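You operate a simulated robot arm through the tools that you are given. There is no shell and no other tool. Be economical: measure what you need, move in short steps, check, and stop when the job is done.

The job below is to be done with a simulated robot arm. You get a single attempt, and the scene is never put back.

JOB
Latch the leaking lid, pump to 0.8 bar, set the valve to hold, then stop the pump.
Fine: the dial goes to 0.8.

The check looks at the end state, three seconds after you hand in, the way a careful person would. Anything else that was tipped, shoved, dropped, spilled or broken makes it a failure. A push-on lid holds only when it is set on centred and level and pressed home; a screw cap is set on level and turned clockwise until tight.

ROBOT AND FRAMES
A 6-joint arm with a two-finger parallel gripper, fixed in place. Base frame: the origin is at the foot of the arm, x ahead of it, y to its left, z up. Lengths are in mm, angles in degrees, forces in N, time in s.
Its first joint turns from -66.0 to 66.0 degrees. Payload 2.9 kg.
The TCP is the grasp point between the finger pads, 30 mm short of the fingertips. In the tool frame z runs along the fingers and y along their closing line. The gripper opens to 110 mm. The fingers are 20 mm wide and 10 mm thick; the gripper's body (48 by 112 mm) begins 55 mm behind the TCP.
Orientation is told as [roll, pitch, yaw] about the base's x, y, z axes, in that order, counted from this pose: with the fingers straight down and closing along the base's y, the tool's x points along the base's -x, its y along +y and its z along -z.

CONTROLS
- The arm moves only by the tool play_rows. Its argument "plan" is a list of rows, each a list of 3 entries, a list of its own where there are three numbers: the shift along the tool's x, y, z in mm, then the turn, a rotation vector about the tool's x, y, z in degrees, then the gripper command, from -1 (fully open) to 1 (shut), values between in proportion. In form: [[[tx, ty, tz], [ax, ay, az], fingers], ...]. A call has 1 to 20 rows; each row shifts and turns the commanded pose from where the row before left it, along the tool's axes as they then stand. Each row takes 0.2 s and may step no farther than 50 mm and 8.6 degrees from the row before; otherwise, or with a gripper value out of range, the whole call is refused. A pose out of reach is approached as far as the arm can. The call stops where the force on the tool passes 70 N (or 10 N more than at its start, if that is more) or the arm is blocked; 0.2 s more then pass. Each finger travels about 108 mm/s and halts on what it meets, pressing with about 23 N; the grip force reading is that of the motor and also rises with nothing between the fingers. The clock runs only during rows and for 0.2 s after the last one: add rows that do not move to give the fingers time. The reply holds the time, the measured pose of the TCP, the force on the tool along the base axes, the opening and the grip force, in the units named above and with some noise.
- Cameras (640 x 400 px; columns grow to the right, rows downward): "scene" is fixed at [61.6, 424.3, 1380.8]; the picture's right is [-0.88, -0.47, 0.00], its down [-0.28, 0.54, -0.79] and it looks along [0.37, -0.70, -0.61] (base axes); focal length 283 px, centre (320, 200). "wrist" rides on the gripper at [-36, 0, -57] in the tool frame; the picture's right is [0.00, -1.00, 0.00], its down [0.97, 0.00, -0.24] and it looks along [0.24, 0.00, 0.97] (tool axes); focal length 218 px, centre (320, 200). There is no depth. A picture from a camera that has moved, and an enlarged one, comes with that camera's place and axes in the base frame and with its lens.
- snapshot(camera): a new picture of that camera. It takes no simulated time.
- close_up(camera, box): a new picture of the part [left, top, right, bottom] of that camera's present view, enlarged. It takes no simulated time.
- close_job(): hands the job in; it is judged then, once.

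Go step by step. Nothing tells you positions but the pictures and the camera data: compare them with the known pose of the tool, close in by small moves and look again before you grip or let go. The budget is 120 turns and 64 pictures, counting those below and the enlarged ones. Unless the task says otherwise, let go and move clear before handing in, and close with one line.

The tools are called after "Request:" as name(argument=value, ...) on one line, values as JSON. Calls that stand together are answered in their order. play_rows: Moves the arm, as the interface text tells. Its arguments: {"type":"object","properties":{"plan":{"type":"array","items":{"type":"array"}}},"required":["plan"]} The other tools are called the same way: snapshot (camera) takes a picture; close_up (camera, box) takes an enlarged picture of a part of a camera's view; close_job () hands the job in.

At the start:

```text
clock: 0.0
eef_pos: [331.9, -272.9, 1171.5]
ee_rot: [0.0, 0.0, 0.0]
force: [0.2, -0.5, -0.9]
grip_width: 110.3
grip_force: 0.1
```

scene: 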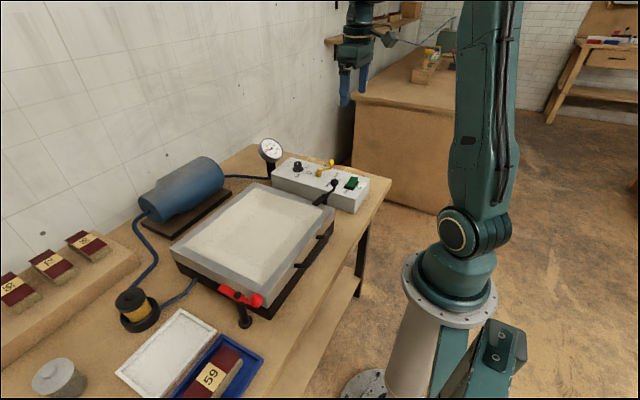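
wrist: 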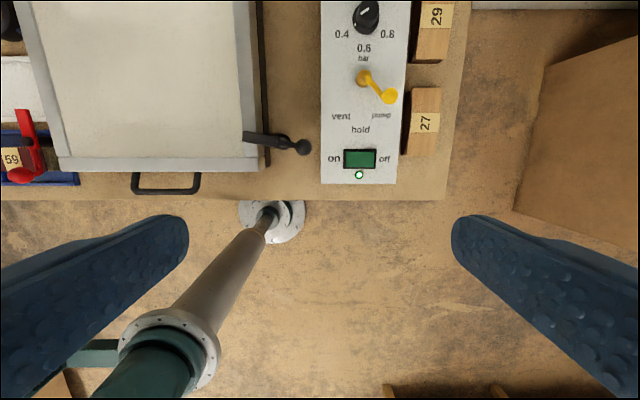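

I see a box with a lid and two latches (red and black), a control box with dial, yellow valve lever and green rocker switch, and a gauge. I'll enlarge the views to read the labels.

Request:
close_up(camera="scene", box=[240, 120, 400, 220])

Request:
close_up(camera="scene", box=[160, 180, 352, 340])

Request:
close_up(camera="wrist", box=[220, 0, 460, 200])

Request:
close_up(camera="wrist", box=[0, 50, 220, 210])

```text
4.00 times, centred on (320, 170) of scene
camera zoom: at [61.6, 424.3, 1380.8], right [-0.88, -0.47, 0.0], down [-0.28, 0.54, -0.79], along [0.37, -0.7, -0.61], focal length 1132 px, centre (320, 320)
```

zoom: 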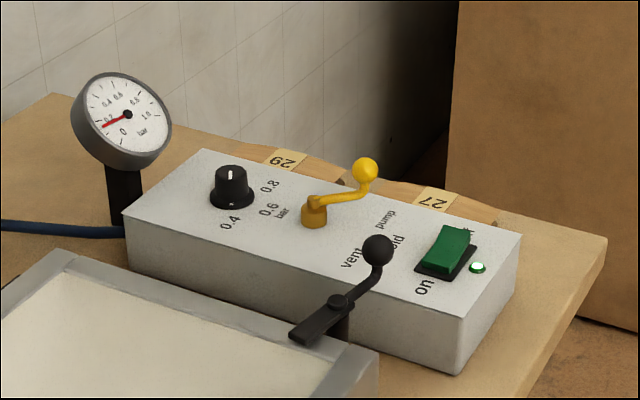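

```text
2.50 times, centred on (256, 260) of scene
camera zoom: at [61.6, 424.3, 1380.8], right [-0.88, -0.47, 0.0], down [-0.28, 0.54, -0.79], along [0.37, -0.7, -0.61], focal length 707 px, centre (480, 50)
```

zoom: 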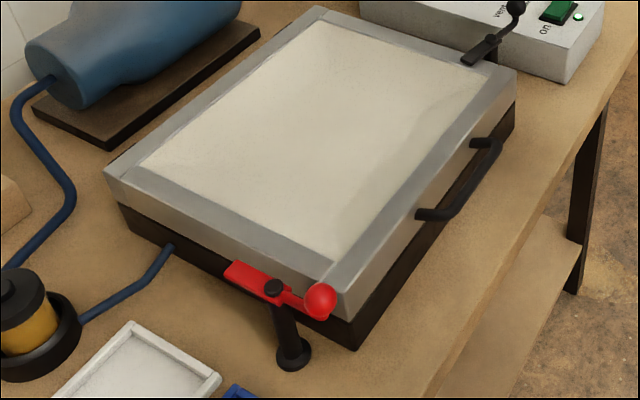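

```text
2.00 times, centred on (340, 100) of wrist
camera zoom: at [368.6, -273.2, 1228.2], right [0.0, -1.0, 0.0], down [-0.97, 0.0, 0.24], along [-0.24, 0.0, -0.97], focal length 436 px, centre (280, 400)
```

zoom: 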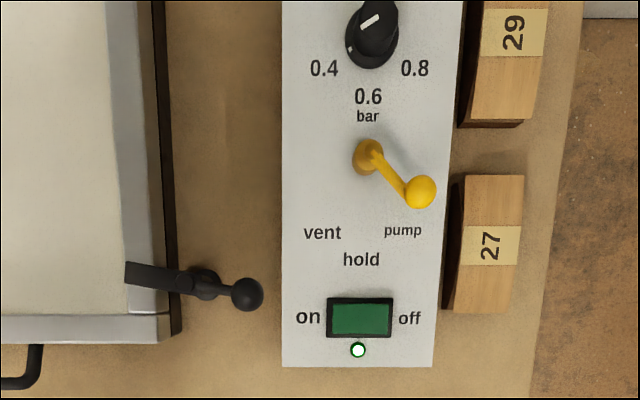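

```text
2.50 times, centred on (110, 130) of wrist
camera zoom: at [368.6, -273.2, 1228.2], right [0.0, -1.0, 0.0], down [-0.97, 0.0, 0.24], along [-0.24, 0.0, -0.97], focal length 546 px, centre (845, 375)
```

zoom: 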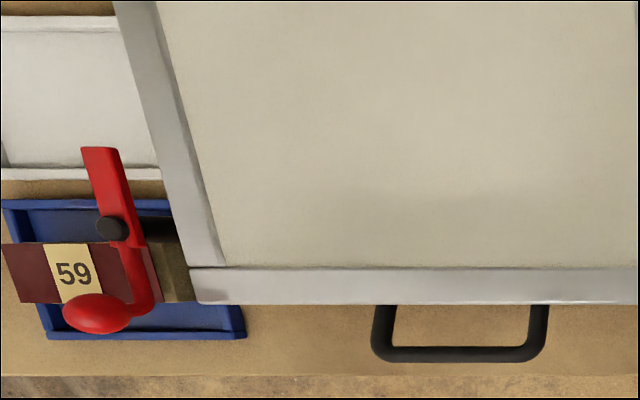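

The stated surface height doesn't match what I triangulate from the two pictures: table ≈ z 752, panel top ≈ 820, knob at about (558, -341, 849). So I'll trust the pictures. First I move above the knob to view its pointer.

Request:
play_rows(plan=[[[-32, -9.7, 21.6], [0, 0, 0], -1], [[-32, -9.7, 21.6], [0, 0, 0], -1], [[-32, -9.7, 21.6], [0, 0, 0], -1], [[-32, -9.7, 21.6], [0, 0, 0], -1], [[-32, -9.7, 21.6], [0, 0, 0], -1], [[-32, -9.7, 21.6], [0, 0, 0], -1], [[-32, -9.7, 21.6], [0, 0, 0], -1], [[0, 0, 0], [0, 0, 0], -1]])

Request:
snapshot(camera="wrist")

Request:
close_up(camera="scene", box=[240, 120, 400, 220])

```text
clock: 1.8
eef_pos: [555.1, -341.0, 1020.1]
ee_rot: [0.0, 0.0, 0.0]
force: [-0.7, 0.5, -0.1]
grip_width: 110.0
grip_force: 0.1
```

```text
57 pictures are left
camera wrist: at [592.1, -340.4, 1077.4], right [0.0, -1.0, 0.0], down [-0.97, 0.0, 0.24], along [-0.24, 0.0, -0.97], focal length 218 px, centre (320, 200)
```

wrist: 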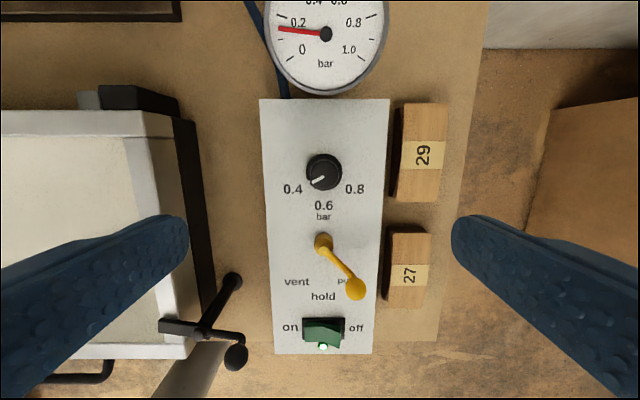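

```text
4.00 times, centred on (320, 170) of scene
camera zoom: at [61.6, 424.3, 1380.8], right [-0.88, -0.47, 0.0], down [-0.28, 0.54, -0.79], along [0.37, -0.7, -0.61], focal length 1132 px, centre (320, 320)
```

zoom: 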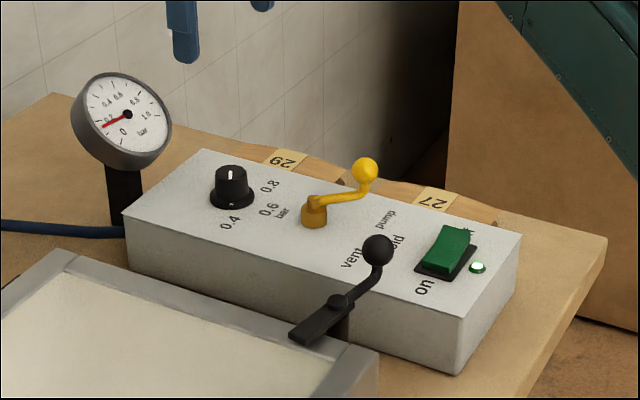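

Request:
close_up(camera="wrist", box=[272, 140, 376, 220])

Request:
close_up(camera="wrist", box=[256, 220, 400, 360])

```text
5.00 times, centred on (324, 180) of wrist
camera zoom: at [592.1, -340.4, 1077.4], right [0.0, -1.0, 0.0], down [-0.97, 0.0, 0.24], along [-0.24, 0.0, -0.97], focal length 1091 px, centre (300, 300)
```

zoom: 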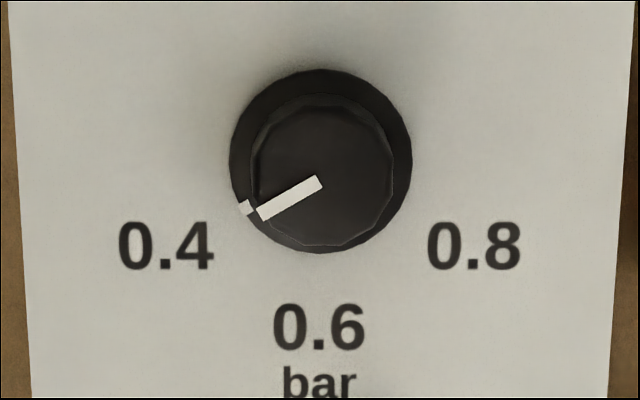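

```text
2.86 times, centred on (328, 290) of wrist
camera zoom: at [592.1, -340.4, 1077.4], right [0.0, -1.0, 0.0], down [-0.97, 0.0, 0.24], along [-0.24, 0.0, -0.97], focal length 624 px, centre (297, -57)
```

zoom: 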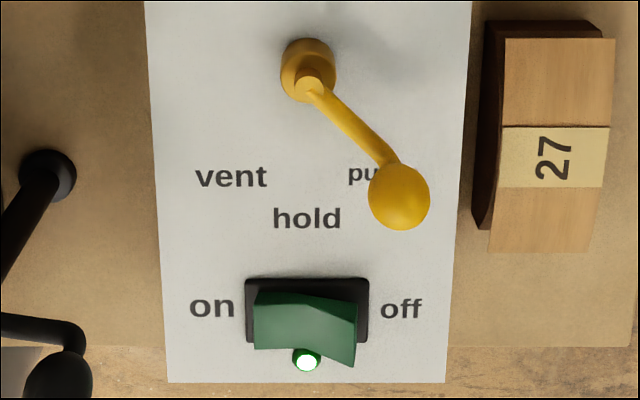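

The pointer is at 0.4, and 0.8 lies about 122° counter-clockwise from above, with the knob at about (563, -345). I'll pre-turn the tool by -61° and come down partway over the knob.

Request:
play_rows(plan=[[[-8, -4, 0], [0, 0, 0], -0.1], [[0, 0, 0], [0, 0, 7.6], -0.1], [[0, 0, 0], [0, 0, 7.6], -0.1], [[0, 0, 0], [0, 0, 7.6], -0.1], [[0, 0, 0], [0, 0, 7.6], -0.1], [[0, 0, 0], [0, 0, 7.6], -0.1], [[0, 0, 0], [0, 0, 7.6], -0.1], [[0, 0, 0], [0, 0, 7.6], -0.1], [[0, 0, 0], [0, 0, 7.8], -0.1], [[0, 0, 40], [0, 0, 0], -0.1], [[0, 0, 40], [0, 0, 0], -0.1], [[0, 0, 30], [0, 0, 0], -0.1], [[0, 0, 0], [0, 0, 0], -0.1]])

Request:
snapshot(camera="wrist")

Request:
close_up(camera="scene", box=[240, 100, 400, 200])

```text
clock: 4.6
eef_pos: [562.5, -346.1, 910.5]
ee_rot: [0.0, 0.0, -61.0]
force: [0.1, -0.9, -0.8]
grip_width: 60.4
grip_force: 0.0
```

```text
53 pictures are left
camera wrist: at [580.9, -377.1, 967.4], right [-0.87, -0.48, 0.0], down [-0.47, 0.85, 0.24], along [-0.12, 0.21, -0.97], focal length 218 px, centre (320, 200)
```

wrist: 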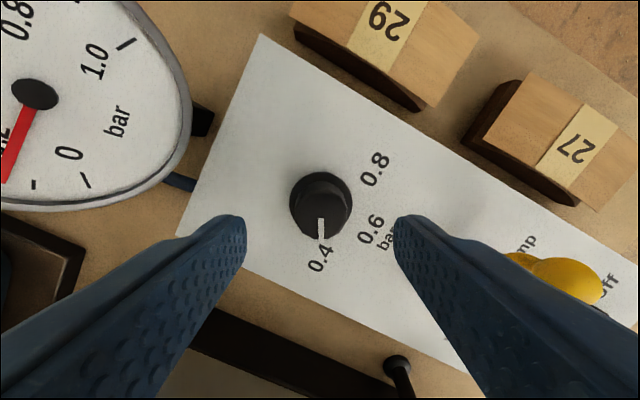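

```text
4.00 times, centred on (320, 150) of scene
camera zoom: at [61.6, 424.3, 1380.8], right [-0.88, -0.47, 0.0], down [-0.28, 0.54, -0.79], along [0.37, -0.7, -0.61], focal length 1132 px, centre (320, 400)
```

zoom: 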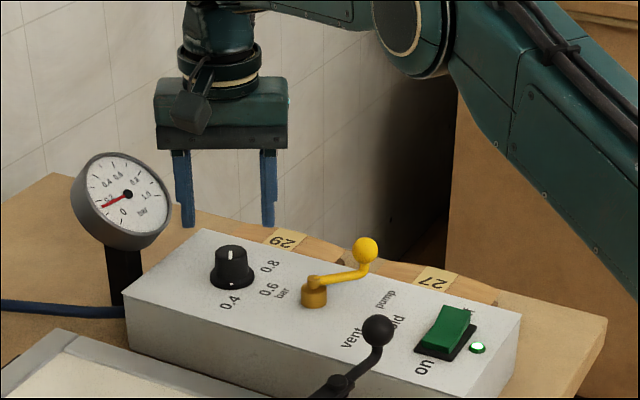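

The knob appears a bit off the finger line, so I'll zoom in to measure it properly.

Request:
close_up(camera="wrist", box=[240, 150, 400, 250])

```text
4.00 times, centred on (320, 200) of wrist
camera zoom: at [580.9, -377.1, 967.4], right [-0.87, -0.48, 0.0], down [-0.47, 0.85, 0.24], along [-0.12, 0.21, -0.97], focal length 873 px, centre (320, 200)
```

zoom: 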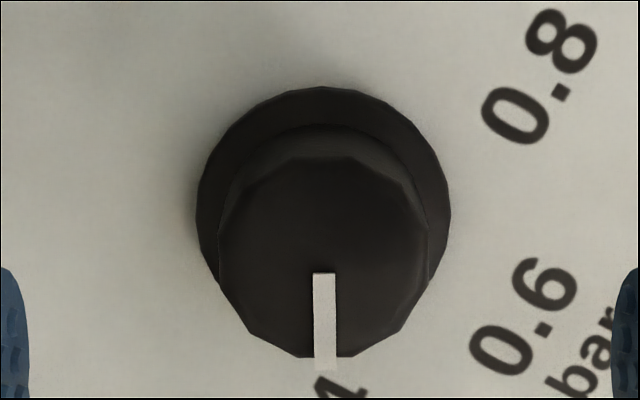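

The earlier mismatch was me misreading which ellipse was the top. The knob centre is about (562, -344) and its pointer lines up with the tool, so I descend and grip.

Request:
play_rows(plan=[[[1.8, 0, 20], [0, 0, 0], -0.1], [[0, 0, 20], [0, 0, 0], -0.1], [[0, 0, 10], [0, 0, 0], -0.1], [[0, 0, 0], [0, 0, 0], -0.1], [[0, 0, 0], [0, 0, 0], 1], [[0, 0, 0], [0, 0, 0], 1], [[0, 0, 0], [0, 0, 0], 1]])

Request:
snapshot(camera="wrist")

```text
clock: 6.2
eef_pos: [561.5, -344.3, 860.9]
ee_rot: [-0.1, 0.0, -61.1]
force: [-9.2, -4.6, 0.9]
grip_width: 40.4
grip_force: 45.0
```

```text
50 pictures are left
camera wrist: at [579.3, -375.2, 917.2], right [-0.88, -0.48, 0.0], down [-0.47, 0.85, 0.24], along [-0.12, 0.21, -0.97], focal length 218 px, centre (320, 200)
```

wrist: 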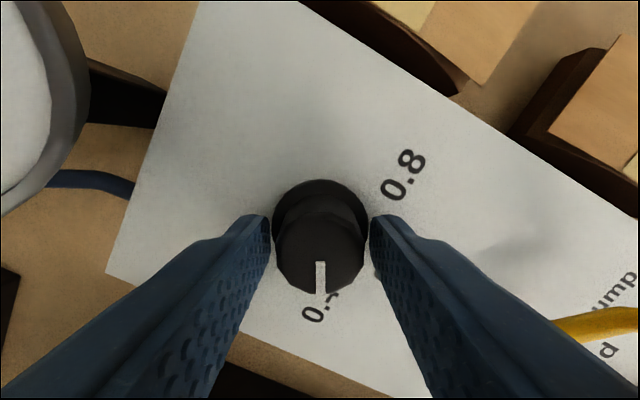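

The fingers closed on the wide skirt (40 mm). I'll lift a few mm to take the knob body itself.

Request:
play_rows(plan=[[[0, 0, 0], [0, 0, 0], -0.1], [[0, 0, 0], [0, 0, 0], -0.1], [[0, -1, -6], [0, 0, 0], -0.1], [[0, 0, 0], [0, 0, 0], 1], [[0, 0, 0], [0, 0, 0], 1], [[0, 0, 0], [0, 0, 0], 1]])

```text
clock: 7.6
eef_pos: [561.3, -343.8, 867.9]
ee_rot: [0.0, 0.0, -61.1]
force: [0.1, 1.6, 0.2]
grip_width: 30.8
grip_force: 44.4
```

Good grip on the body at 30.8 mm. Now I turn counter-clockwise by half, then check.

Request:
play_rows(plan=[[[0, 0, 0], [0, 0, -7.6], 1], [[0, 0, 0], [0, 0, -7.6], 1], [[0, 0, 0], [0, 0, -7.6], 1], [[0, 0, 0], [0, 0, -7.6], 1], [[0, 0, 0], [0, 0, -7.6], 1], [[0, 0, 0], [0, 0, -7.6], 1], [[0, 0, 0], [0, 0, -7.6], 1], [[0, 0, 0], [0, 0, -7.8], 1]])

Request:
snapshot(camera="wrist")

```text
clock: 9.4
eef_pos: [560.4, -344.8, 867.5]
ee_rot: [0.0, 0.1, 0.0]
force: [-18.0, -8.5, 11.5]
grip_width: 30.7
grip_force: 45.2
```

```text
49 pictures are left
camera wrist: at [597.6, -345.0, 923.7], right [0.0, -1.0, 0.0], down [-0.97, 0.0, 0.24], along [-0.24, 0.0, -0.97], focal length 218 px, centre (320, 200)
```

wrist: 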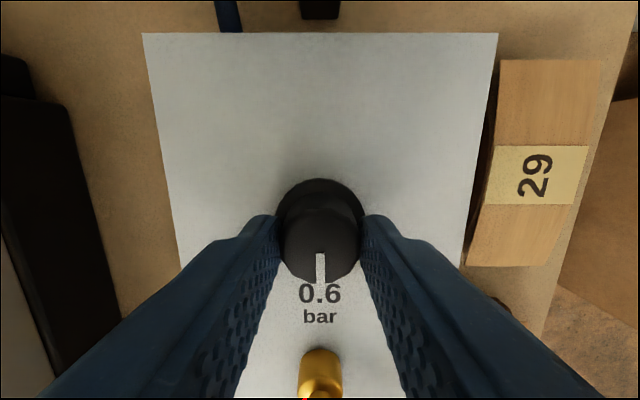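

It's at 0.6 as expected; continue to 0.8.

Request:
play_rows(plan=[[[1, 0, 0], [0, 0, -7.6], 1], [[0, 0, 0], [0, 0, -7.6], 1], [[0, 0, 0], [0, 0, -7.6], 1], [[0, 0, 0], [0, 0, -7.6], 1], [[0, 0, 0], [0, 0, -7.6], 1], [[0, 0, 0], [0, 0, -7.6], 1], [[0, 0, 0], [0, 0, -7.6], 1], [[0, 0, 0], [0, 0, -7.8], 1], [[0, 0, 0], [0, 0, 0], 1]])

Request:
snapshot(camera="wrist")

```text
clock: 11.4
eef_pos: [562.3, -345.6, 866.5]
ee_rot: [-0.2, -0.1, 61.2]
force: [5.5, -21.2, 8.3]
grip_width: 30.8
grip_force: 45.1
```

```text
48 pictures are left
camera wrist: at [579.4, -313.6, 923.7], right [0.88, -0.48, 0.0], down [-0.47, -0.85, 0.24], along [-0.11, -0.21, -0.97], focal length 218 px, centre (320, 200)
```

wrist: 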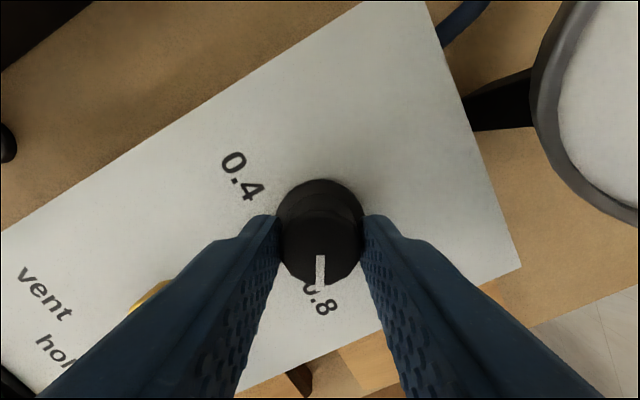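

The knob looks to be at 0.8. I release straight, rise clear, turn back to yaw 0 and inspect.

Request:
play_rows(plan=[[[0, 0, 0], [0, 0, 0], -0.1], [[0, 0, 0], [0, 0, 0], -0.1], [[0, 0, -25], [0, 0, 0], -0.1], [[0, 0, -40], [0, 0, 0], -0.1], [[0, 0, -40], [0, 0, 0], -0.1], [[0, 0, -40], [0, 0, 0], -0.1], [[0, 0, 0], [0, 0, 7.7], -0.1], [[0, 0, 0], [0, 0, 7.7], -0.1], [[0, 0, 0], [0, 0, 7.7], -0.1], [[0, 0, 0], [0, 0, 7.7], -0.1], [[0, 0, 0], [0, 0, 7.6], -0.1], [[0, 0, 0], [0, 0, 7.6], -0.1], [[0, 0, 0], [0, 0, 7.6], -0.1], [[0, 0, 0], [0, 0, 7.6], -0.1], [[0, 0, 0], [0, 0, 0], -0.1]])

Request:
close_up(camera="wrist", box=[272, 140, 376, 220])

Request:
snapshot(camera="wrist")

```text
clock: 14.6
eef_pos: [561.0, -344.3, 1011.1]
ee_rot: [0.0, 0.0, -0.4]
force: [0.1, -0.8, 0.5]
grip_width: 60.4
grip_force: 0.0
```

```text
5.00 times, centred on (324, 180) of wrist
camera zoom: at [597.9, -344.3, 1068.0], right [-0.01, -1.0, 0.0], down [-0.97, 0.01, 0.24], along [-0.24, 0.0, -0.97], focal length 1091 px, centre (300, 300)
```

zoom: 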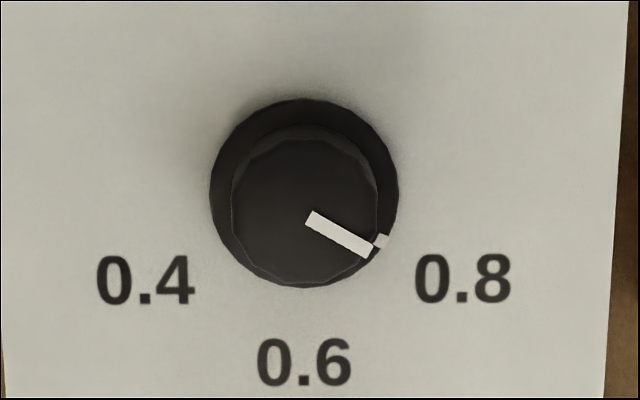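

```text
46 pictures are left
camera wrist: at [597.9, -344.3, 1068.0], right [-0.01, -1.0, 0.0], down [-0.97, 0.01, 0.24], along [-0.24, 0.0, -0.97], focal length 218 px, centre (320, 200)
```

wrist: 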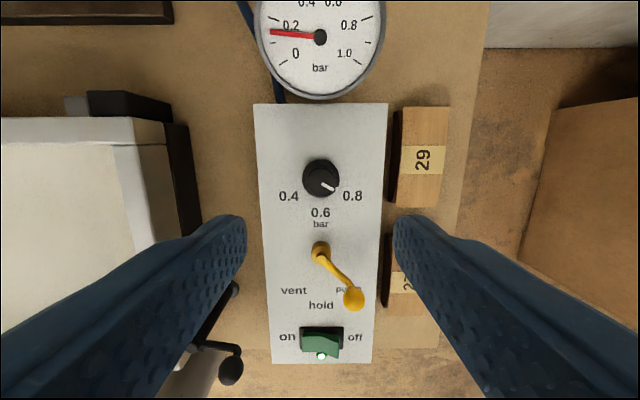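

The dial sits at 0.8. Next I travel over to the red latch.

Request:
play_rows(plan=[[[15.5, 38.9, 0], [0, 0, 0], -0.1], [[15.5, 38.9, 0], [0, 0, 0], -0.1], [[15.5, 38.9, 0], [0, 0, 0], -0.1], [[15.5, 38.9, 0], [0, 0, 0], -0.1], [[15.5, 38.9, 0], [0, 0, 0], -0.1], [[15.5, 38.9, 0], [0, 0, 0], -0.1], [[15.5, 38.9, 0], [0, 0, 0], -0.1], [[15.5, 38.9, 0], [0, 0, 0], -0.1], [[15.5, 38.9, 0], [0, 0, 0], -0.1], [[15.5, 38.9, 0], [0, 0, 0], -0.1], [[15.5, 38.9, 0], [0, 0, 0], -0.1], [[15.5, 38.9, 0], [0, 0, 0], -0.1], [[15.5, 38.9, 0], [0, 0, 0], -0.1], [[15.5, 38.9, 0], [0, 0, 0], -0.1], [[0, 0, 0], [0, 0, 0], -0.1]])

Request:
snapshot(camera="wrist")

Request:
snapshot(camera="scene")

```text
clock: 17.8
eef_pos: [347.6, 202.7, 1013.6]
ee_rot: [0.0, 0.0, -0.2]
force: [-0.3, -0.3, -0.6]
grip_width: 61.0
grip_force: 0.1
```

```text
45 pictures are left
camera wrist: at [383.5, 202.3, 1069.5], right [0.0, -1.0, 0.0], down [-0.97, 0.0, 0.24], along [-0.24, 0.0, -0.97], focal length 218 px, centre (320, 200)
```

wrist: 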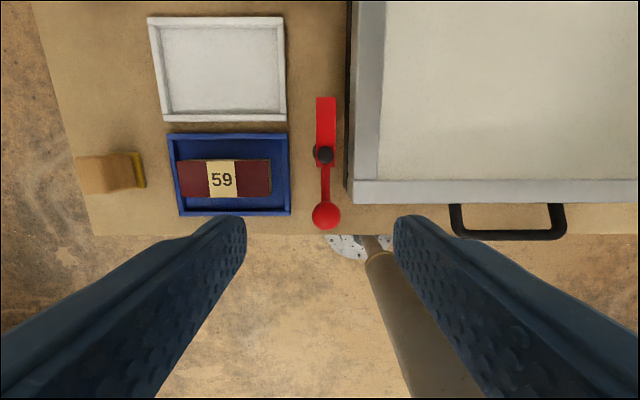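

```text
44 pictures are left
```

scene: 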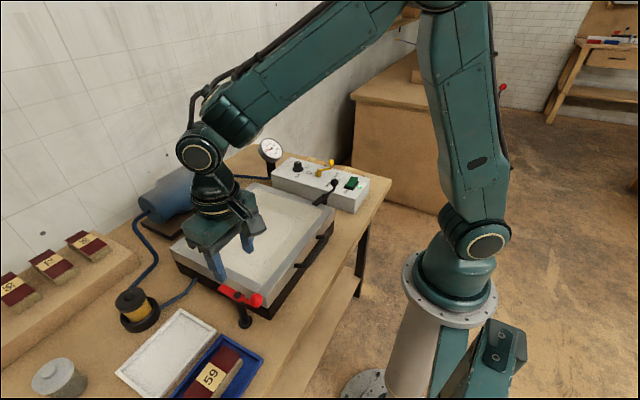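

Ball at about (324, 197, 884), pivot (376, 199), arm radius about 53 mm. I descend over the ball with the fingers either side, stopping just above to check.

Request:
play_rows(plan=[[[24, -5, 20], [0, 0, 0], -0.1], [[0, 0, 40], [0, 0, 0], -0.1], [[0, 0, 25], [0, 0, 0], -0.1], [[0, 0, 0], [0, 0, 0], -0.1]])

Request:
snapshot(camera="wrist")

Request:
close_up(camera="scene", box=[180, 240, 340, 340])

```text
clock: 18.8
eef_pos: [323.4, 198.4, 925.4]
ee_rot: [0.0, 0.0, -0.3]
force: [-0.5, -1.1, 0.3]
grip_width: 60.4
grip_force: 0.0
```

```text
43 pictures are left
camera wrist: at [360.2, 198.5, 981.8], right [0.0, -1.0, 0.0], down [-0.97, 0.0, 0.24], along [-0.24, 0.0, -0.97], focal length 218 px, centre (320, 200)
```

wrist: 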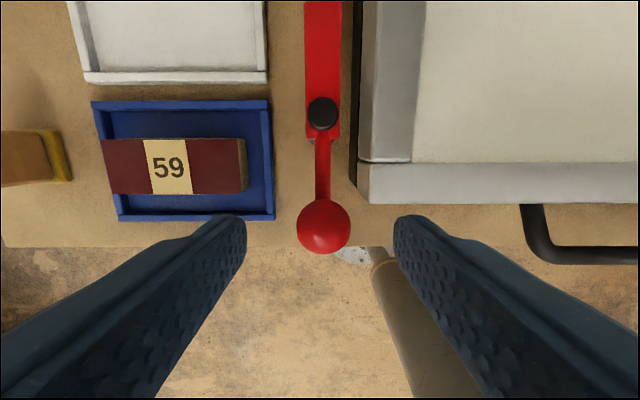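

```text
4.00 times, centred on (260, 290) of scene
camera zoom: at [61.6, 424.3, 1380.8], right [-0.88, -0.47, 0.0], down [-0.28, 0.54, -0.79], along [0.37, -0.7, -0.61], focal length 1132 px, centre (560, -160)
```

zoom: 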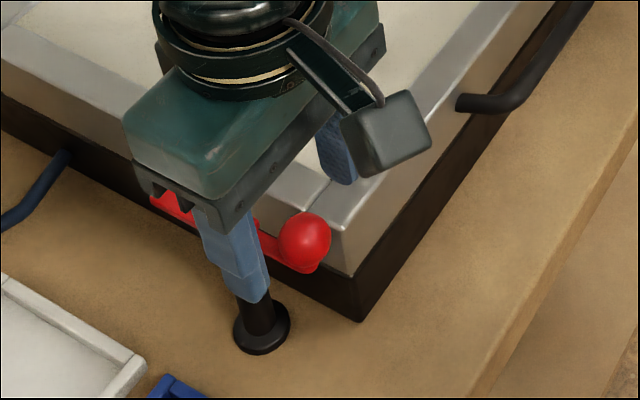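

Centred on the ball. I descend so the fingertips stay about 15 mm above lid level, then grip.

Request:
play_rows(plan=[[[0, -1.5, 0], [0, 0, 0], 0.2], [[0, 0, 10], [0, 0, 0], 0.2], [[0, 0, 9], [0, 0, 0], 0.2], [[0, 0, 0], [0, 0, 0], 1], [[0, 0, 0], [0, 0, 0], 1], [[0, 0, 0], [0, 0, 0], 1]])

Request:
snapshot(camera="wrist")

```text
clock: 20.2
eef_pos: [322.9, 196.2, 907.4]
ee_rot: [0.2, 0.1, -0.1]
force: [-1.4, 13.2, -5.3]
grip_width: 25.3
grip_force: 44.7
```

```text
41 pictures are left
camera wrist: at [359.0, 196.5, 963.6], right [0.0, -1.0, 0.0], down [-0.97, 0.0, 0.24], along [-0.24, 0.0, -0.97], focal length 218 px, centre (320, 200)
```

wrist: 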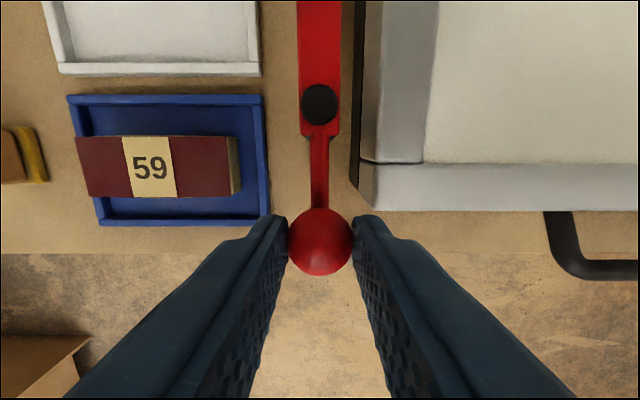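

The ball is gripped. I swing it clockwise about the post, first half.

Request:
play_rows(plan=[[[-0.45, 6.9, 0], [0, 0, 7.5], 1], [[-0.45, 6.9, 0], [0, 0, 7.5], 1], [[-0.45, 6.9, 0], [0, 0, 7.5], 1], [[-0.45, 6.9, 0], [0, 0, 7.5], 1], [[-0.45, 6.9, 0], [0, 0, 7.5], 1], [[-0.45, 6.9, 0], [0, 0, 7.5], 1]])

Request:
snapshot(camera="wrist")

```text
clock: 21.6
eef_pos: [335.8, 233.4, 907.7]
ee_rot: [-0.1, 0.2, -45.1]
force: [-18.4, 12.6, 2.4]
grip_width: 24.8
grip_force: 45.1
```

```text
40 pictures are left
camera wrist: at [362.9, 207.3, 963.4], right [-0.71, -0.71, 0.0], down [-0.68, 0.69, 0.24], along [-0.17, 0.17, -0.97], focal length 218 px, centre (320, 200)
```

wrist: 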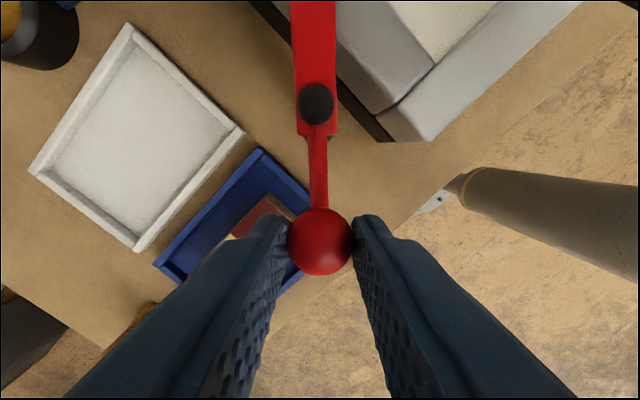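

The latch follows. Continue the second half.

Request:
play_rows(plan=[[[0.4, 6.9, 0], [0, 0, 7.5], 1], [[-0.45, 6.9, 0], [0, 0, 7.5], 1], [[-0.45, 6.9, 0], [0, 0, 7.5], 1], [[-0.45, 6.9, 0], [0, 0, 7.5], 1], [[-0.45, 6.9, 0], [0, 0, 7.5], 1], [[-0.45, 6.9, 0], [0, 0, 7.5], 1]])

Request:
snapshot(camera="wrist")

Request:
close_up(camera="scene", box=[180, 120, 340, 340])

```text
clock: 23.0
eef_pos: [367.8, 246.5, 906.4]
ee_rot: [-1.3, -0.5, -89.9]
force: [-46.4, 0.2, 3.3]
grip_width: 25.2
grip_force: 44.6
```

```text
39 pictures are left
camera wrist: at [369.4, 211.4, 963.9], right [-1.0, 0.0, 0.02], down [0.0, 0.97, 0.23], along [-0.02, 0.23, -0.97], focal length 218 px, centre (320, 200)
```

wrist: 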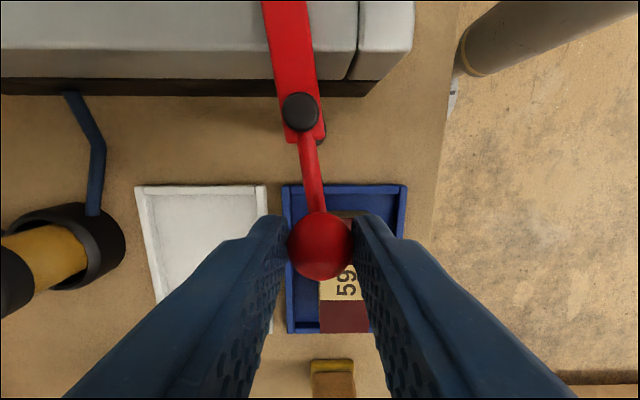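

```text
1.82 times, centred on (260, 230) of scene
camera zoom: at [60.3, 424.3, 1380.9], right [-0.88, -0.47, 0.0], down [-0.28, 0.54, -0.79], along [0.37, -0.7, -0.61], focal length 514 px, centre (429, 146)
```

zoom: 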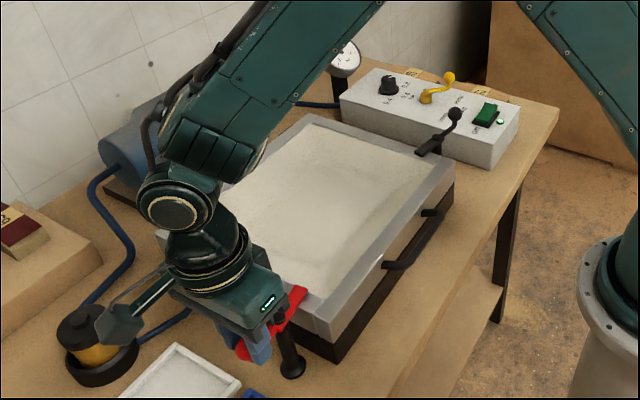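

The arm met a firm stop near 80° with the bar lying over the lid. I release, rise, and check the latch and the gauge.

Request:
play_rows(plan=[[[0, -2, 0], [0, 0, 0], 1], [[0, 0, 0], [0, 0, 0], 0.2], [[0, 0, 0], [0, 0, 0], 0.2], [[0, 0, -30], [0, 0, 0], 0.2], [[0, 0, -40], [0, 0, 0], 0.2], [[0, 0, -40], [0, 0, 0], 0.2], [[0, 0, 0], [0, 0, 0], 0.2]])

Request:
snapshot(camera="wrist")

Request:
snapshot(camera="scene")

```text
clock: 24.6
eef_pos: [374.5, 248.0, 1017.0]
ee_rot: [-0.1, 0.0, -90.2]
force: [-0.1, 0.7, 0.6]
grip_width: 44.1
grip_force: 0.1
```

```text
37 pictures are left
camera wrist: at [373.2, 212.9, 1074.3], right [-1.0, 0.0, 0.0], down [0.0, 0.97, 0.24], along [0.0, 0.24, -0.97], focal length 218 px, centre (320, 200)
```

wrist: 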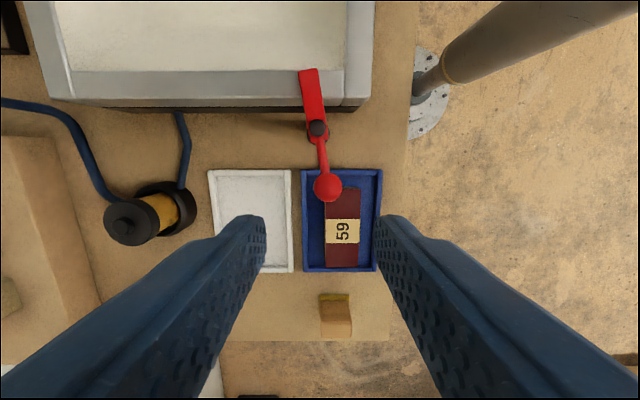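

```text
36 pictures are left
```

scene: 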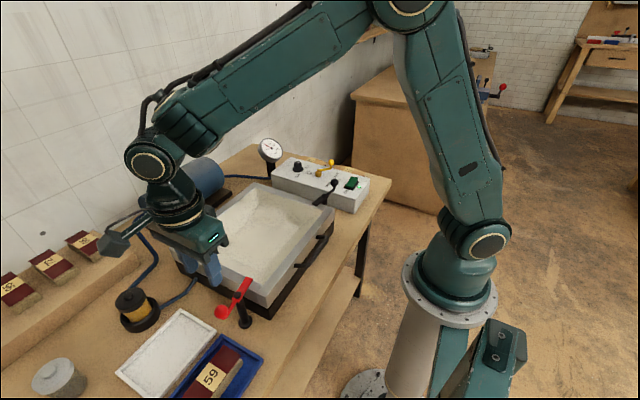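

The bar is across the lid and the membrane is sucked down. I'll read the gauge.

Request:
close_up(camera="scene", box=[246, 130, 294, 160])

Request:
close_up(camera="wrist", box=[256, 60, 384, 210])

```text
13.33 times, centred on (270, 145) of scene
camera zoom: at [61.6, 424.3, 1380.8], right [-0.88, -0.47, 0.0], down [-0.28, 0.54, -0.79], along [0.37, -0.7, -0.61], focal length 3772 px, centre (987, 933)
```

zoom: 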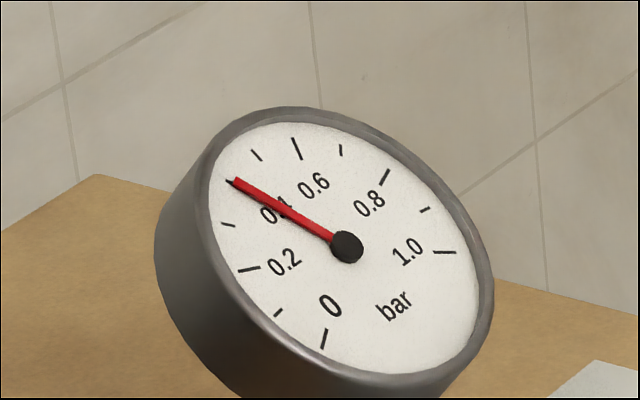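

```text
2.67 times, centred on (320, 135) of wrist
camera zoom: at [373.2, 212.9, 1074.3], right [-1.0, 0.0, 0.0], down [0.0, 0.97, 0.24], along [0.0, 0.24, -0.97], focal length 582 px, centre (320, 373)
```

zoom: 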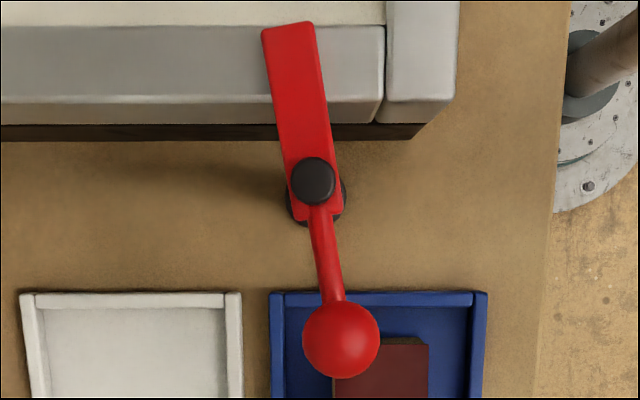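

Latch is set and pressure is rising (about 0.4). I untwist the wrist and travel back toward the valve meanwhile.

Request:
play_rows(plan=[[[0, 0, 0], [0, 0, -8.2], 0.2], [[0, 0, 0], [0, 0, -8.2], 0.2], [[0, 0, 0], [0, 0, -8.2], 0.2], [[0, 0, 0], [0, 0, -8.2], 0.2], [[0, 0, 0], [0, 0, -8.2], 0.2], [[0, 0, 0], [0, 0, -8.2], 0.2], [[0, 0, 0], [0, 0, -8.2], 0.2], [[0, 0, 0], [0, 0, -8.2], 0.2], [[0, 0, 0], [0, 0, -8.2], 0.2], [[0, 0, 0], [0, 0, -8.2], 0.2], [[0, 0, 0], [0, 0, -8.2], 0.2], [[0, 0, 0], [0, 0, 0], 0.2]])

Request:
play_rows(plan=[[[-4.1, -39.25, 0], [0, 0, 0], 0.2], [[-4.1, -39.25, 0], [0, 0, 0], 0.2], [[-4.1, -39.25, 0], [0, 0, 0], 0.2], [[-4.1, -39.25, 0], [0, 0, 0], 0.2], [[-4.1, -39.25, 0], [0, 0, 0], 0.2], [[-4.1, -39.25, 0], [0, 0, 0], 0.2], [[-4.1, -39.25, 0], [0, 0, 0], 0.2], [[-4.1, -39.25, 0], [0, 0, 0], 0.2], [[-4.1, -39.25, 0], [0, 0, 0], 0.2], [[-4.1, -39.25, 0], [0, 0, 0], 0.2], [[-4.1, -39.25, 0], [0, 0, 0], 0.2], [[-4.1, -39.25, 0], [0, 0, 0], 0.2], [[-4.1, -39.25, 0], [0, 0, 0], 0.2], [[-4.1, -39.25, 0], [0, 0, 0], 0.2], [[-4.1, -39.25, 0], [0, 0, 0], 0.2], [[-4.1, -39.25, 0], [0, 0, 0], 0.2], [[0, 0, 0], [0, 0, 0], 0.2]])

Request:
snapshot(camera="wrist")

Request:
close_up(camera="scene", box=[246, 130, 294, 160])

```text
clock: 27.2
eef_pos: [372.3, 249.5, 1017.8]
ee_rot: [0.1, -0.1, 0.1]
force: [0.1, -0.2, -0.3]
grip_width: 43.9
grip_force: 0.0
```

```text
clock: 30.8
eef_pos: [438.0, -381.4, 1018.3]
ee_rot: [0.0, -0.1, 0.0]
force: [-0.3, 0.1, -0.6]
grip_width: 43.8
grip_force: 0.0
```

```text
33 pictures are left
camera wrist: at [474.2, -380.8, 1074.9], right [0.0, -1.0, 0.0], down [-0.97, 0.0, 0.24], along [-0.24, 0.0, -0.97], focal length 218 px, centre (320, 200)
```

wrist: 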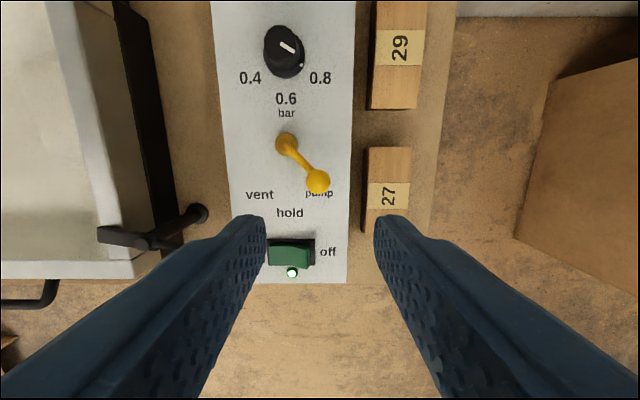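

```text
13.33 times, centred on (270, 145) of scene
camera zoom: at [61.6, 424.3, 1380.8], right [-0.88, -0.47, 0.0], down [-0.28, 0.54, -0.79], along [0.37, -0.7, -0.61], focal length 3772 px, centre (987, 933)
```

zoom: 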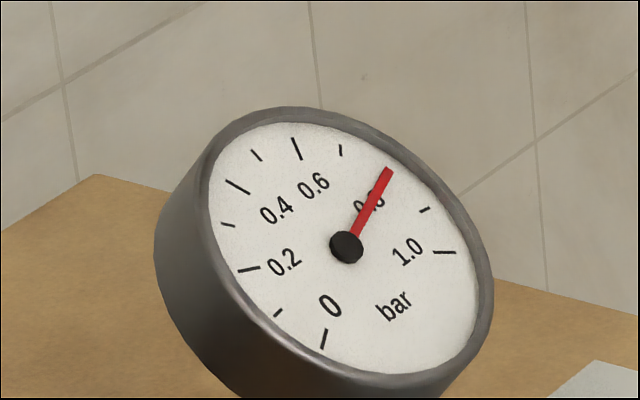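

The gauge reads 0.8. I turn the tool in line with the valve lever and come down over its ball; I'll check the reading again along the way.

Request:
play_rows(plan=[[[0, 0, 0], [0, 0, -7.2], 0.2], [[0, 0, 0], [0, 0, -7.2], 0.2], [[0, 0, 0], [0, 0, -7.2], 0.2], [[0, 0, 0], [0, 0, -7.2], 0.2], [[0, 0, 0], [0, 0, -7.2], 0.2], [[0, 0, 0], [0, 0, -7.2], 0.2], [[-4, -0.5, 40], [0, 0, 0], 0.2], [[0, 0, 40], [0, 0, 0], 0.2], [[0, 0, 18], [0, 0, 0], 0.2], [[0, 0, 0], [0, 0, 0], 0.2]])

Request:
snapshot(camera="wrist")

Request:
close_up(camera="scene", box=[240, 110, 400, 210])

```text
clock: 33.0
eef_pos: [441.6, -377.5, 917.1]
ee_rot: [0.0, 0.0, 43.2]
force: [-0.6, 0.3, -0.4]
grip_width: 44.2
grip_force: 0.0
```

```text
31 pictures are left
camera wrist: at [468.2, -353.0, 975.5], right [0.68, -0.73, 0.0], down [-0.71, -0.66, 0.24], along [-0.17, -0.16, -0.97], focal length 218 px, centre (320, 200)
```

wrist: 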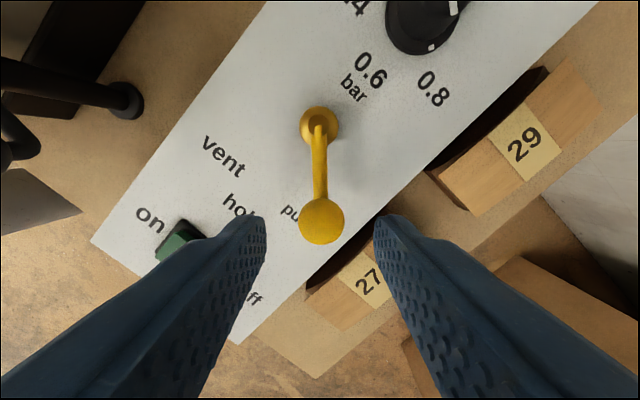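

```text
4.00 times, centred on (320, 160) of scene
camera zoom: at [61.6, 424.3, 1380.8], right [-0.88, -0.47, 0.0], down [-0.28, 0.54, -0.79], along [0.37, -0.7, -0.61], focal length 1132 px, centre (320, 360)
```

zoom: 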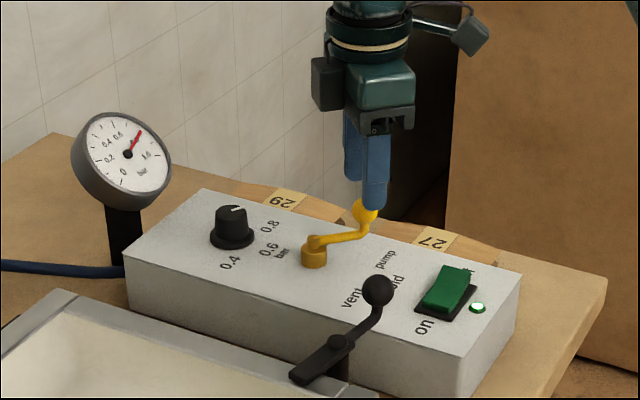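

Aligned with the lever, gauge steady at 0.8. Descend and grip the ball.

Request:
play_rows(plan=[[[1, 0, 15], [0, 0, 0], 0.2], [[0, 0, 13], [0, 0, 0], 0.2], [[0, 0, 0], [0, 0, 0], 1], [[0, 0, 0], [0, 0, 0], 1], [[0, 0, 0], [0, 0, 0], 1]])

Request:
snapshot(camera="wrist")

Request:
close_up(camera="scene", box=[246, 130, 294, 160])

```text
clock: 34.2
eef_pos: [442.7, -377.9, 890.1]
ee_rot: [0.0, 0.0, 43.2]
force: [-2.2, -0.5, -0.8]
grip_width: 23.1
grip_force: 45.1
```

```text
29 pictures are left
camera wrist: at [468.3, -353.0, 947.5], right [0.68, -0.73, 0.0], down [-0.71, -0.66, 0.24], along [-0.18, -0.16, -0.97], focal length 218 px, centre (320, 200)
```

wrist: 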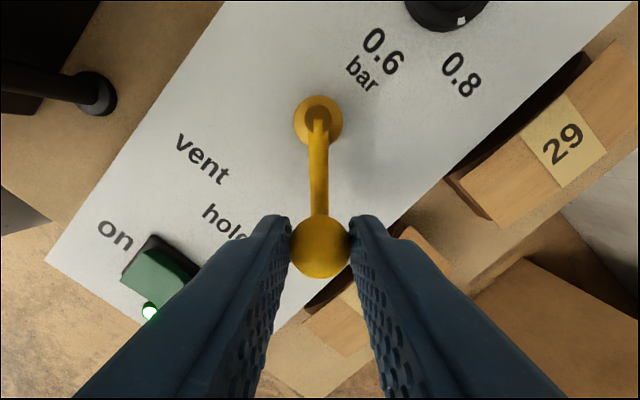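

```text
13.33 times, centred on (270, 145) of scene
camera zoom: at [61.5, 424.3, 1380.8], right [-0.88, -0.47, 0.0], down [-0.28, 0.54, -0.79], along [0.37, -0.7, -0.61], focal length 3772 px, centre (987, 933)
```

zoom: 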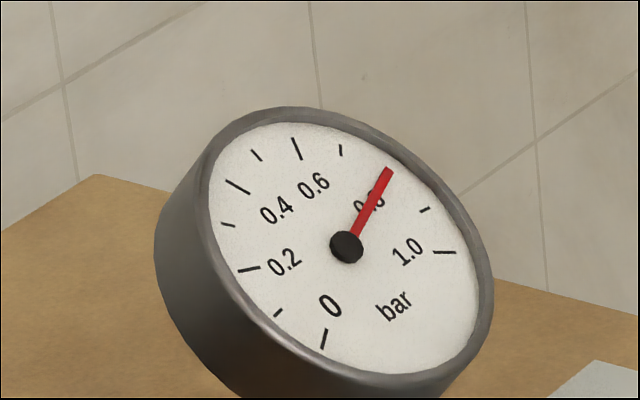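

Pressure is regulated steadily at 0.8. I swing the valve lever about 43° clockwise to "hold".

Request:
play_rows(plan=[[[-0.4, 6.45, 0], [0, 0, 7.2], 1], [[-0.4, 6.45, 0], [0, 0, 7.2], 1], [[-0.4, 6.45, 0], [0, 0, 7.2], 1], [[-0.4, 6.45, 0], [0, 0, 7.2], 1], [[-0.4, 6.45, 0], [0, 0, 7.2], 1], [[-0.4, 6.45, 0], [0, 0, 7.2], 1]])

Request:
snapshot(camera="wrist")

```text
clock: 35.6
eef_pos: [427.4, -340.6, 891.2]
ee_rot: [-0.2, 0.0, -0.2]
force: [1.0, -7.6, -0.3]
grip_width: 23.2
grip_force: 45.1
```

```text
27 pictures are left
camera wrist: at [464.0, -341.8, 947.6], right [0.0, -1.0, 0.0], down [-0.97, 0.0, 0.24], along [-0.24, 0.0, -0.97], focal length 218 px, centre (320, 200)
```

wrist: 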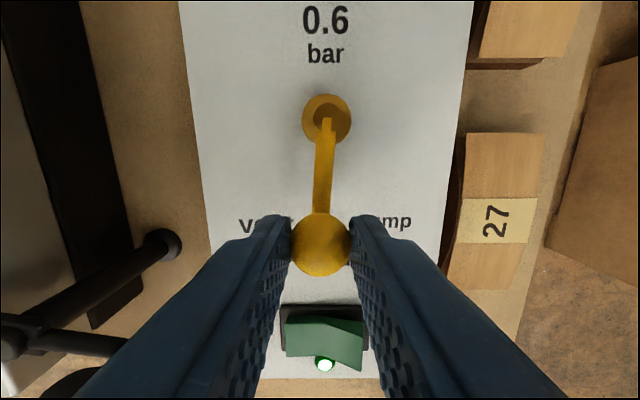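

The lever is about 4° past centre; I nudge it back.

Request:
play_rows(plan=[[[0, -3.8, 0], [0, 0, 0], 1], [[0, 0, 0], [0, 0, 0], 1]])

Request:
snapshot(camera="wrist")

Request:
close_up(camera="scene", box=[246, 130, 294, 160])

```text
clock: 36.2
eef_pos: [426.5, -343.5, 892.5]
ee_rot: [0.0, 0.0, 0.2]
force: [-3.0, 8.0, 7.5]
grip_width: 23.2
grip_force: 45.1
```

```text
26 pictures are left
camera wrist: at [464.2, -344.0, 947.5], right [0.0, -1.0, 0.0], down [-0.97, 0.0, 0.24], along [-0.24, 0.0, -0.97], focal length 218 px, centre (320, 200)
```

wrist: 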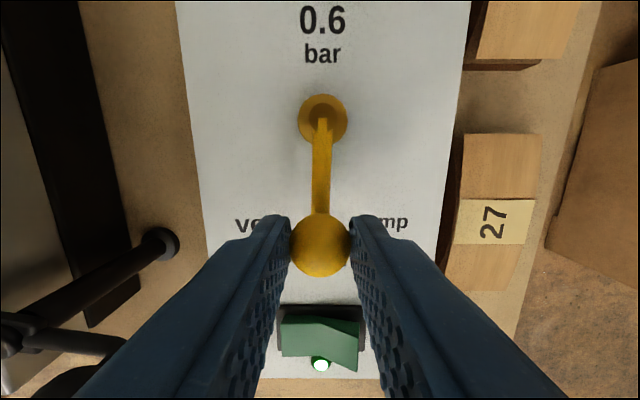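

```text
13.33 times, centred on (270, 145) of scene
camera zoom: at [61.4, 424.6, 1380.7], right [-0.88, -0.47, 0.0], down [-0.28, 0.54, -0.79], along [0.37, -0.7, -0.61], focal length 3772 px, centre (987, 933)
```

zoom: 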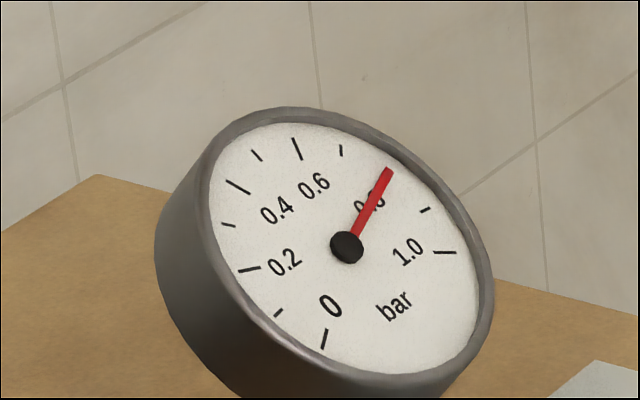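

The valve sits on hold and the pressure stays at 0.8. Release and rise for a look at valve and switch.

Request:
play_rows(plan=[[[0, -0.8, 0], [0, 0, 0], 1], [[0, 0, 0], [0, 0, 0], 0.2], [[0, 0, 0], [0, 0, 0], 0.2], [[0, 0, -40], [0, 0, 0], 0.2], [[0, 0, -40], [0, 0, 0], 0.2], [[25, 0, -10], [0, 0, 0], 1], [[30, 0, 0], [0, 0, 0], 1], [[0, 0, 0], [0, 0, 0], 1], [[0, 0, 0], [0, 0, 0], 1]])

Request:
snapshot(camera="wrist")

Request:
close_up(camera="scene", box=[272, 145, 380, 213])

```text
clock: 38.2
eef_pos: [372.8, -349.0, 981.4]
ee_rot: [0.0, 0.0, 0.0]
force: [0.2, -0.4, -0.1]
grip_width: 0.1
grip_force: 23.2
```

```text
24 pictures are left
camera wrist: at [409.0, -349.3, 1037.4], right [0.0, -1.0, 0.0], down [-0.97, 0.0, 0.24], along [-0.24, 0.0, -0.97], focal length 218 px, centre (320, 200)
```

wrist: 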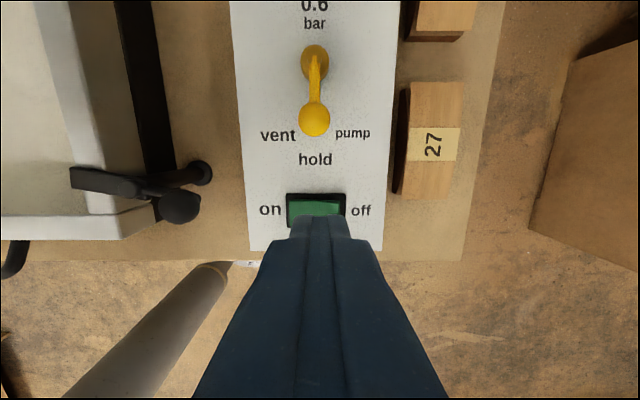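

```text
5.88 times, centred on (326, 179) of scene
camera zoom: at [61.6, 424.3, 1380.8], right [-0.88, -0.47, 0.0], down [-0.28, 0.54, -0.79], along [0.37, -0.7, -0.61], focal length 1664 px, centre (285, 324)
```

zoom: 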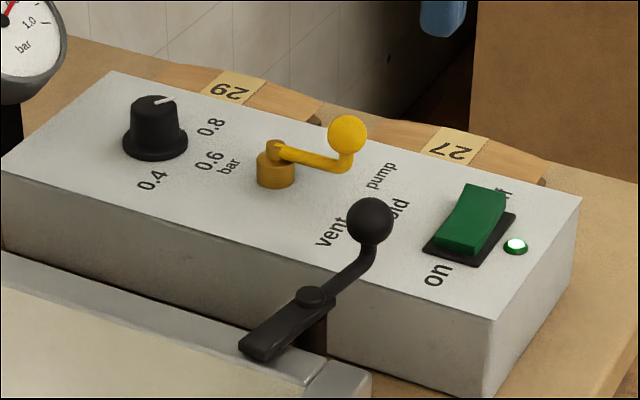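

Valve is squarely on hold. Rocker: the "off" end (-y side) is raised, centre of that half about (344, -365). I position closed fingers above it and approach.

Request:
play_rows(plan=[[[28.8, -16, 20], [0, 0, 0], 1], [[0, 0, 40], [0, 0, 0], 1], [[0, 0, 34], [0, 0, 0], 1], [[0, 0, 0], [0, 0, 0], 1]])

Request:
snapshot(camera="wrist")

Request:
close_up(camera="scene", box=[292, 145, 400, 213])

```text
clock: 39.2
eef_pos: [341.1, -365.5, 886.3]
ee_rot: [0.0, 0.0, 0.0]
force: [-0.3, 0.8, 0.8]
grip_width: 0.0
grip_force: 22.9
```

```text
22 pictures are left
camera wrist: at [378.2, -365.4, 943.1], right [0.0, -1.0, 0.0], down [-0.97, 0.0, 0.24], along [-0.24, 0.0, -0.97], focal length 218 px, centre (320, 200)
```

wrist: 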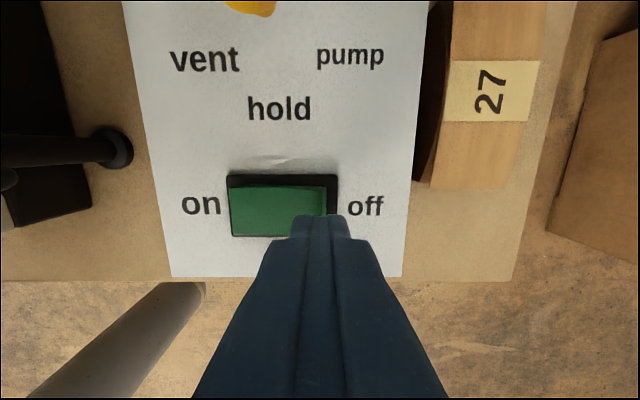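

```text
5.88 times, centred on (346, 179) of scene
camera zoom: at [61.6, 424.3, 1380.8], right [-0.88, -0.47, 0.0], down [-0.28, 0.54, -0.79], along [0.37, -0.7, -0.61], focal length 1664 px, centre (167, 324)
```

zoom: 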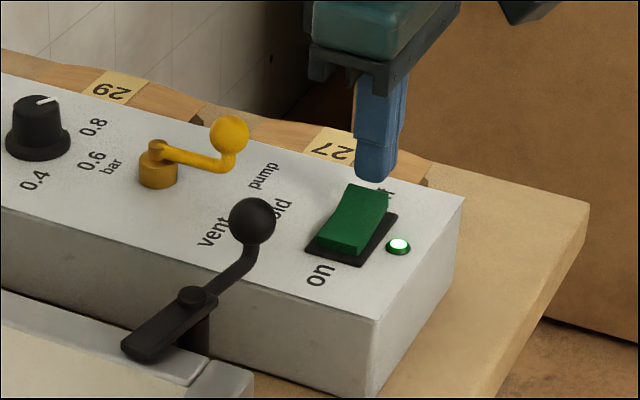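

Over the raised "off" end. I press down in small steps.

Request:
play_rows(plan=[[[-3, 0, 10], [0, 0, 0], 1], [[0, 0, 6], [0, 0, 0], 1], [[0, 0, 4], [0, 0, 0], 1], [[0, 0, 4], [0, 0, 0], 1], [[0, 0, 3], [0, 0, 0], 1]])

Request:
snapshot(camera="wrist")

```text
clock: 40.4
eef_pos: [346.6, -364.2, 867.9]
ee_rot: [-0.1, -0.1, -0.1]
force: [-7.1, 7.4, 13.9]
grip_width: 0.0
grip_force: 22.5
stopped in row 5: the force on the tool passed its limit (the readings are from after the stop); the commanded pose is now the measured one
```

```text
20 pictures are left
camera wrist: at [382.6, -363.8, 924.2], right [0.0, -1.0, 0.0], down [-0.97, 0.0, 0.24], along [-0.24, 0.0, -0.97], focal length 218 px, centre (320, 200)
```

wrist: 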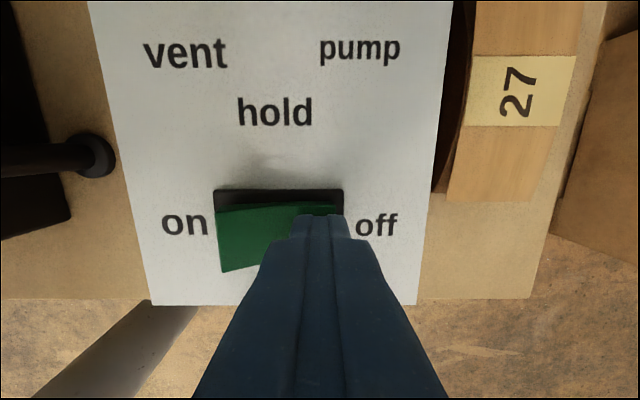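

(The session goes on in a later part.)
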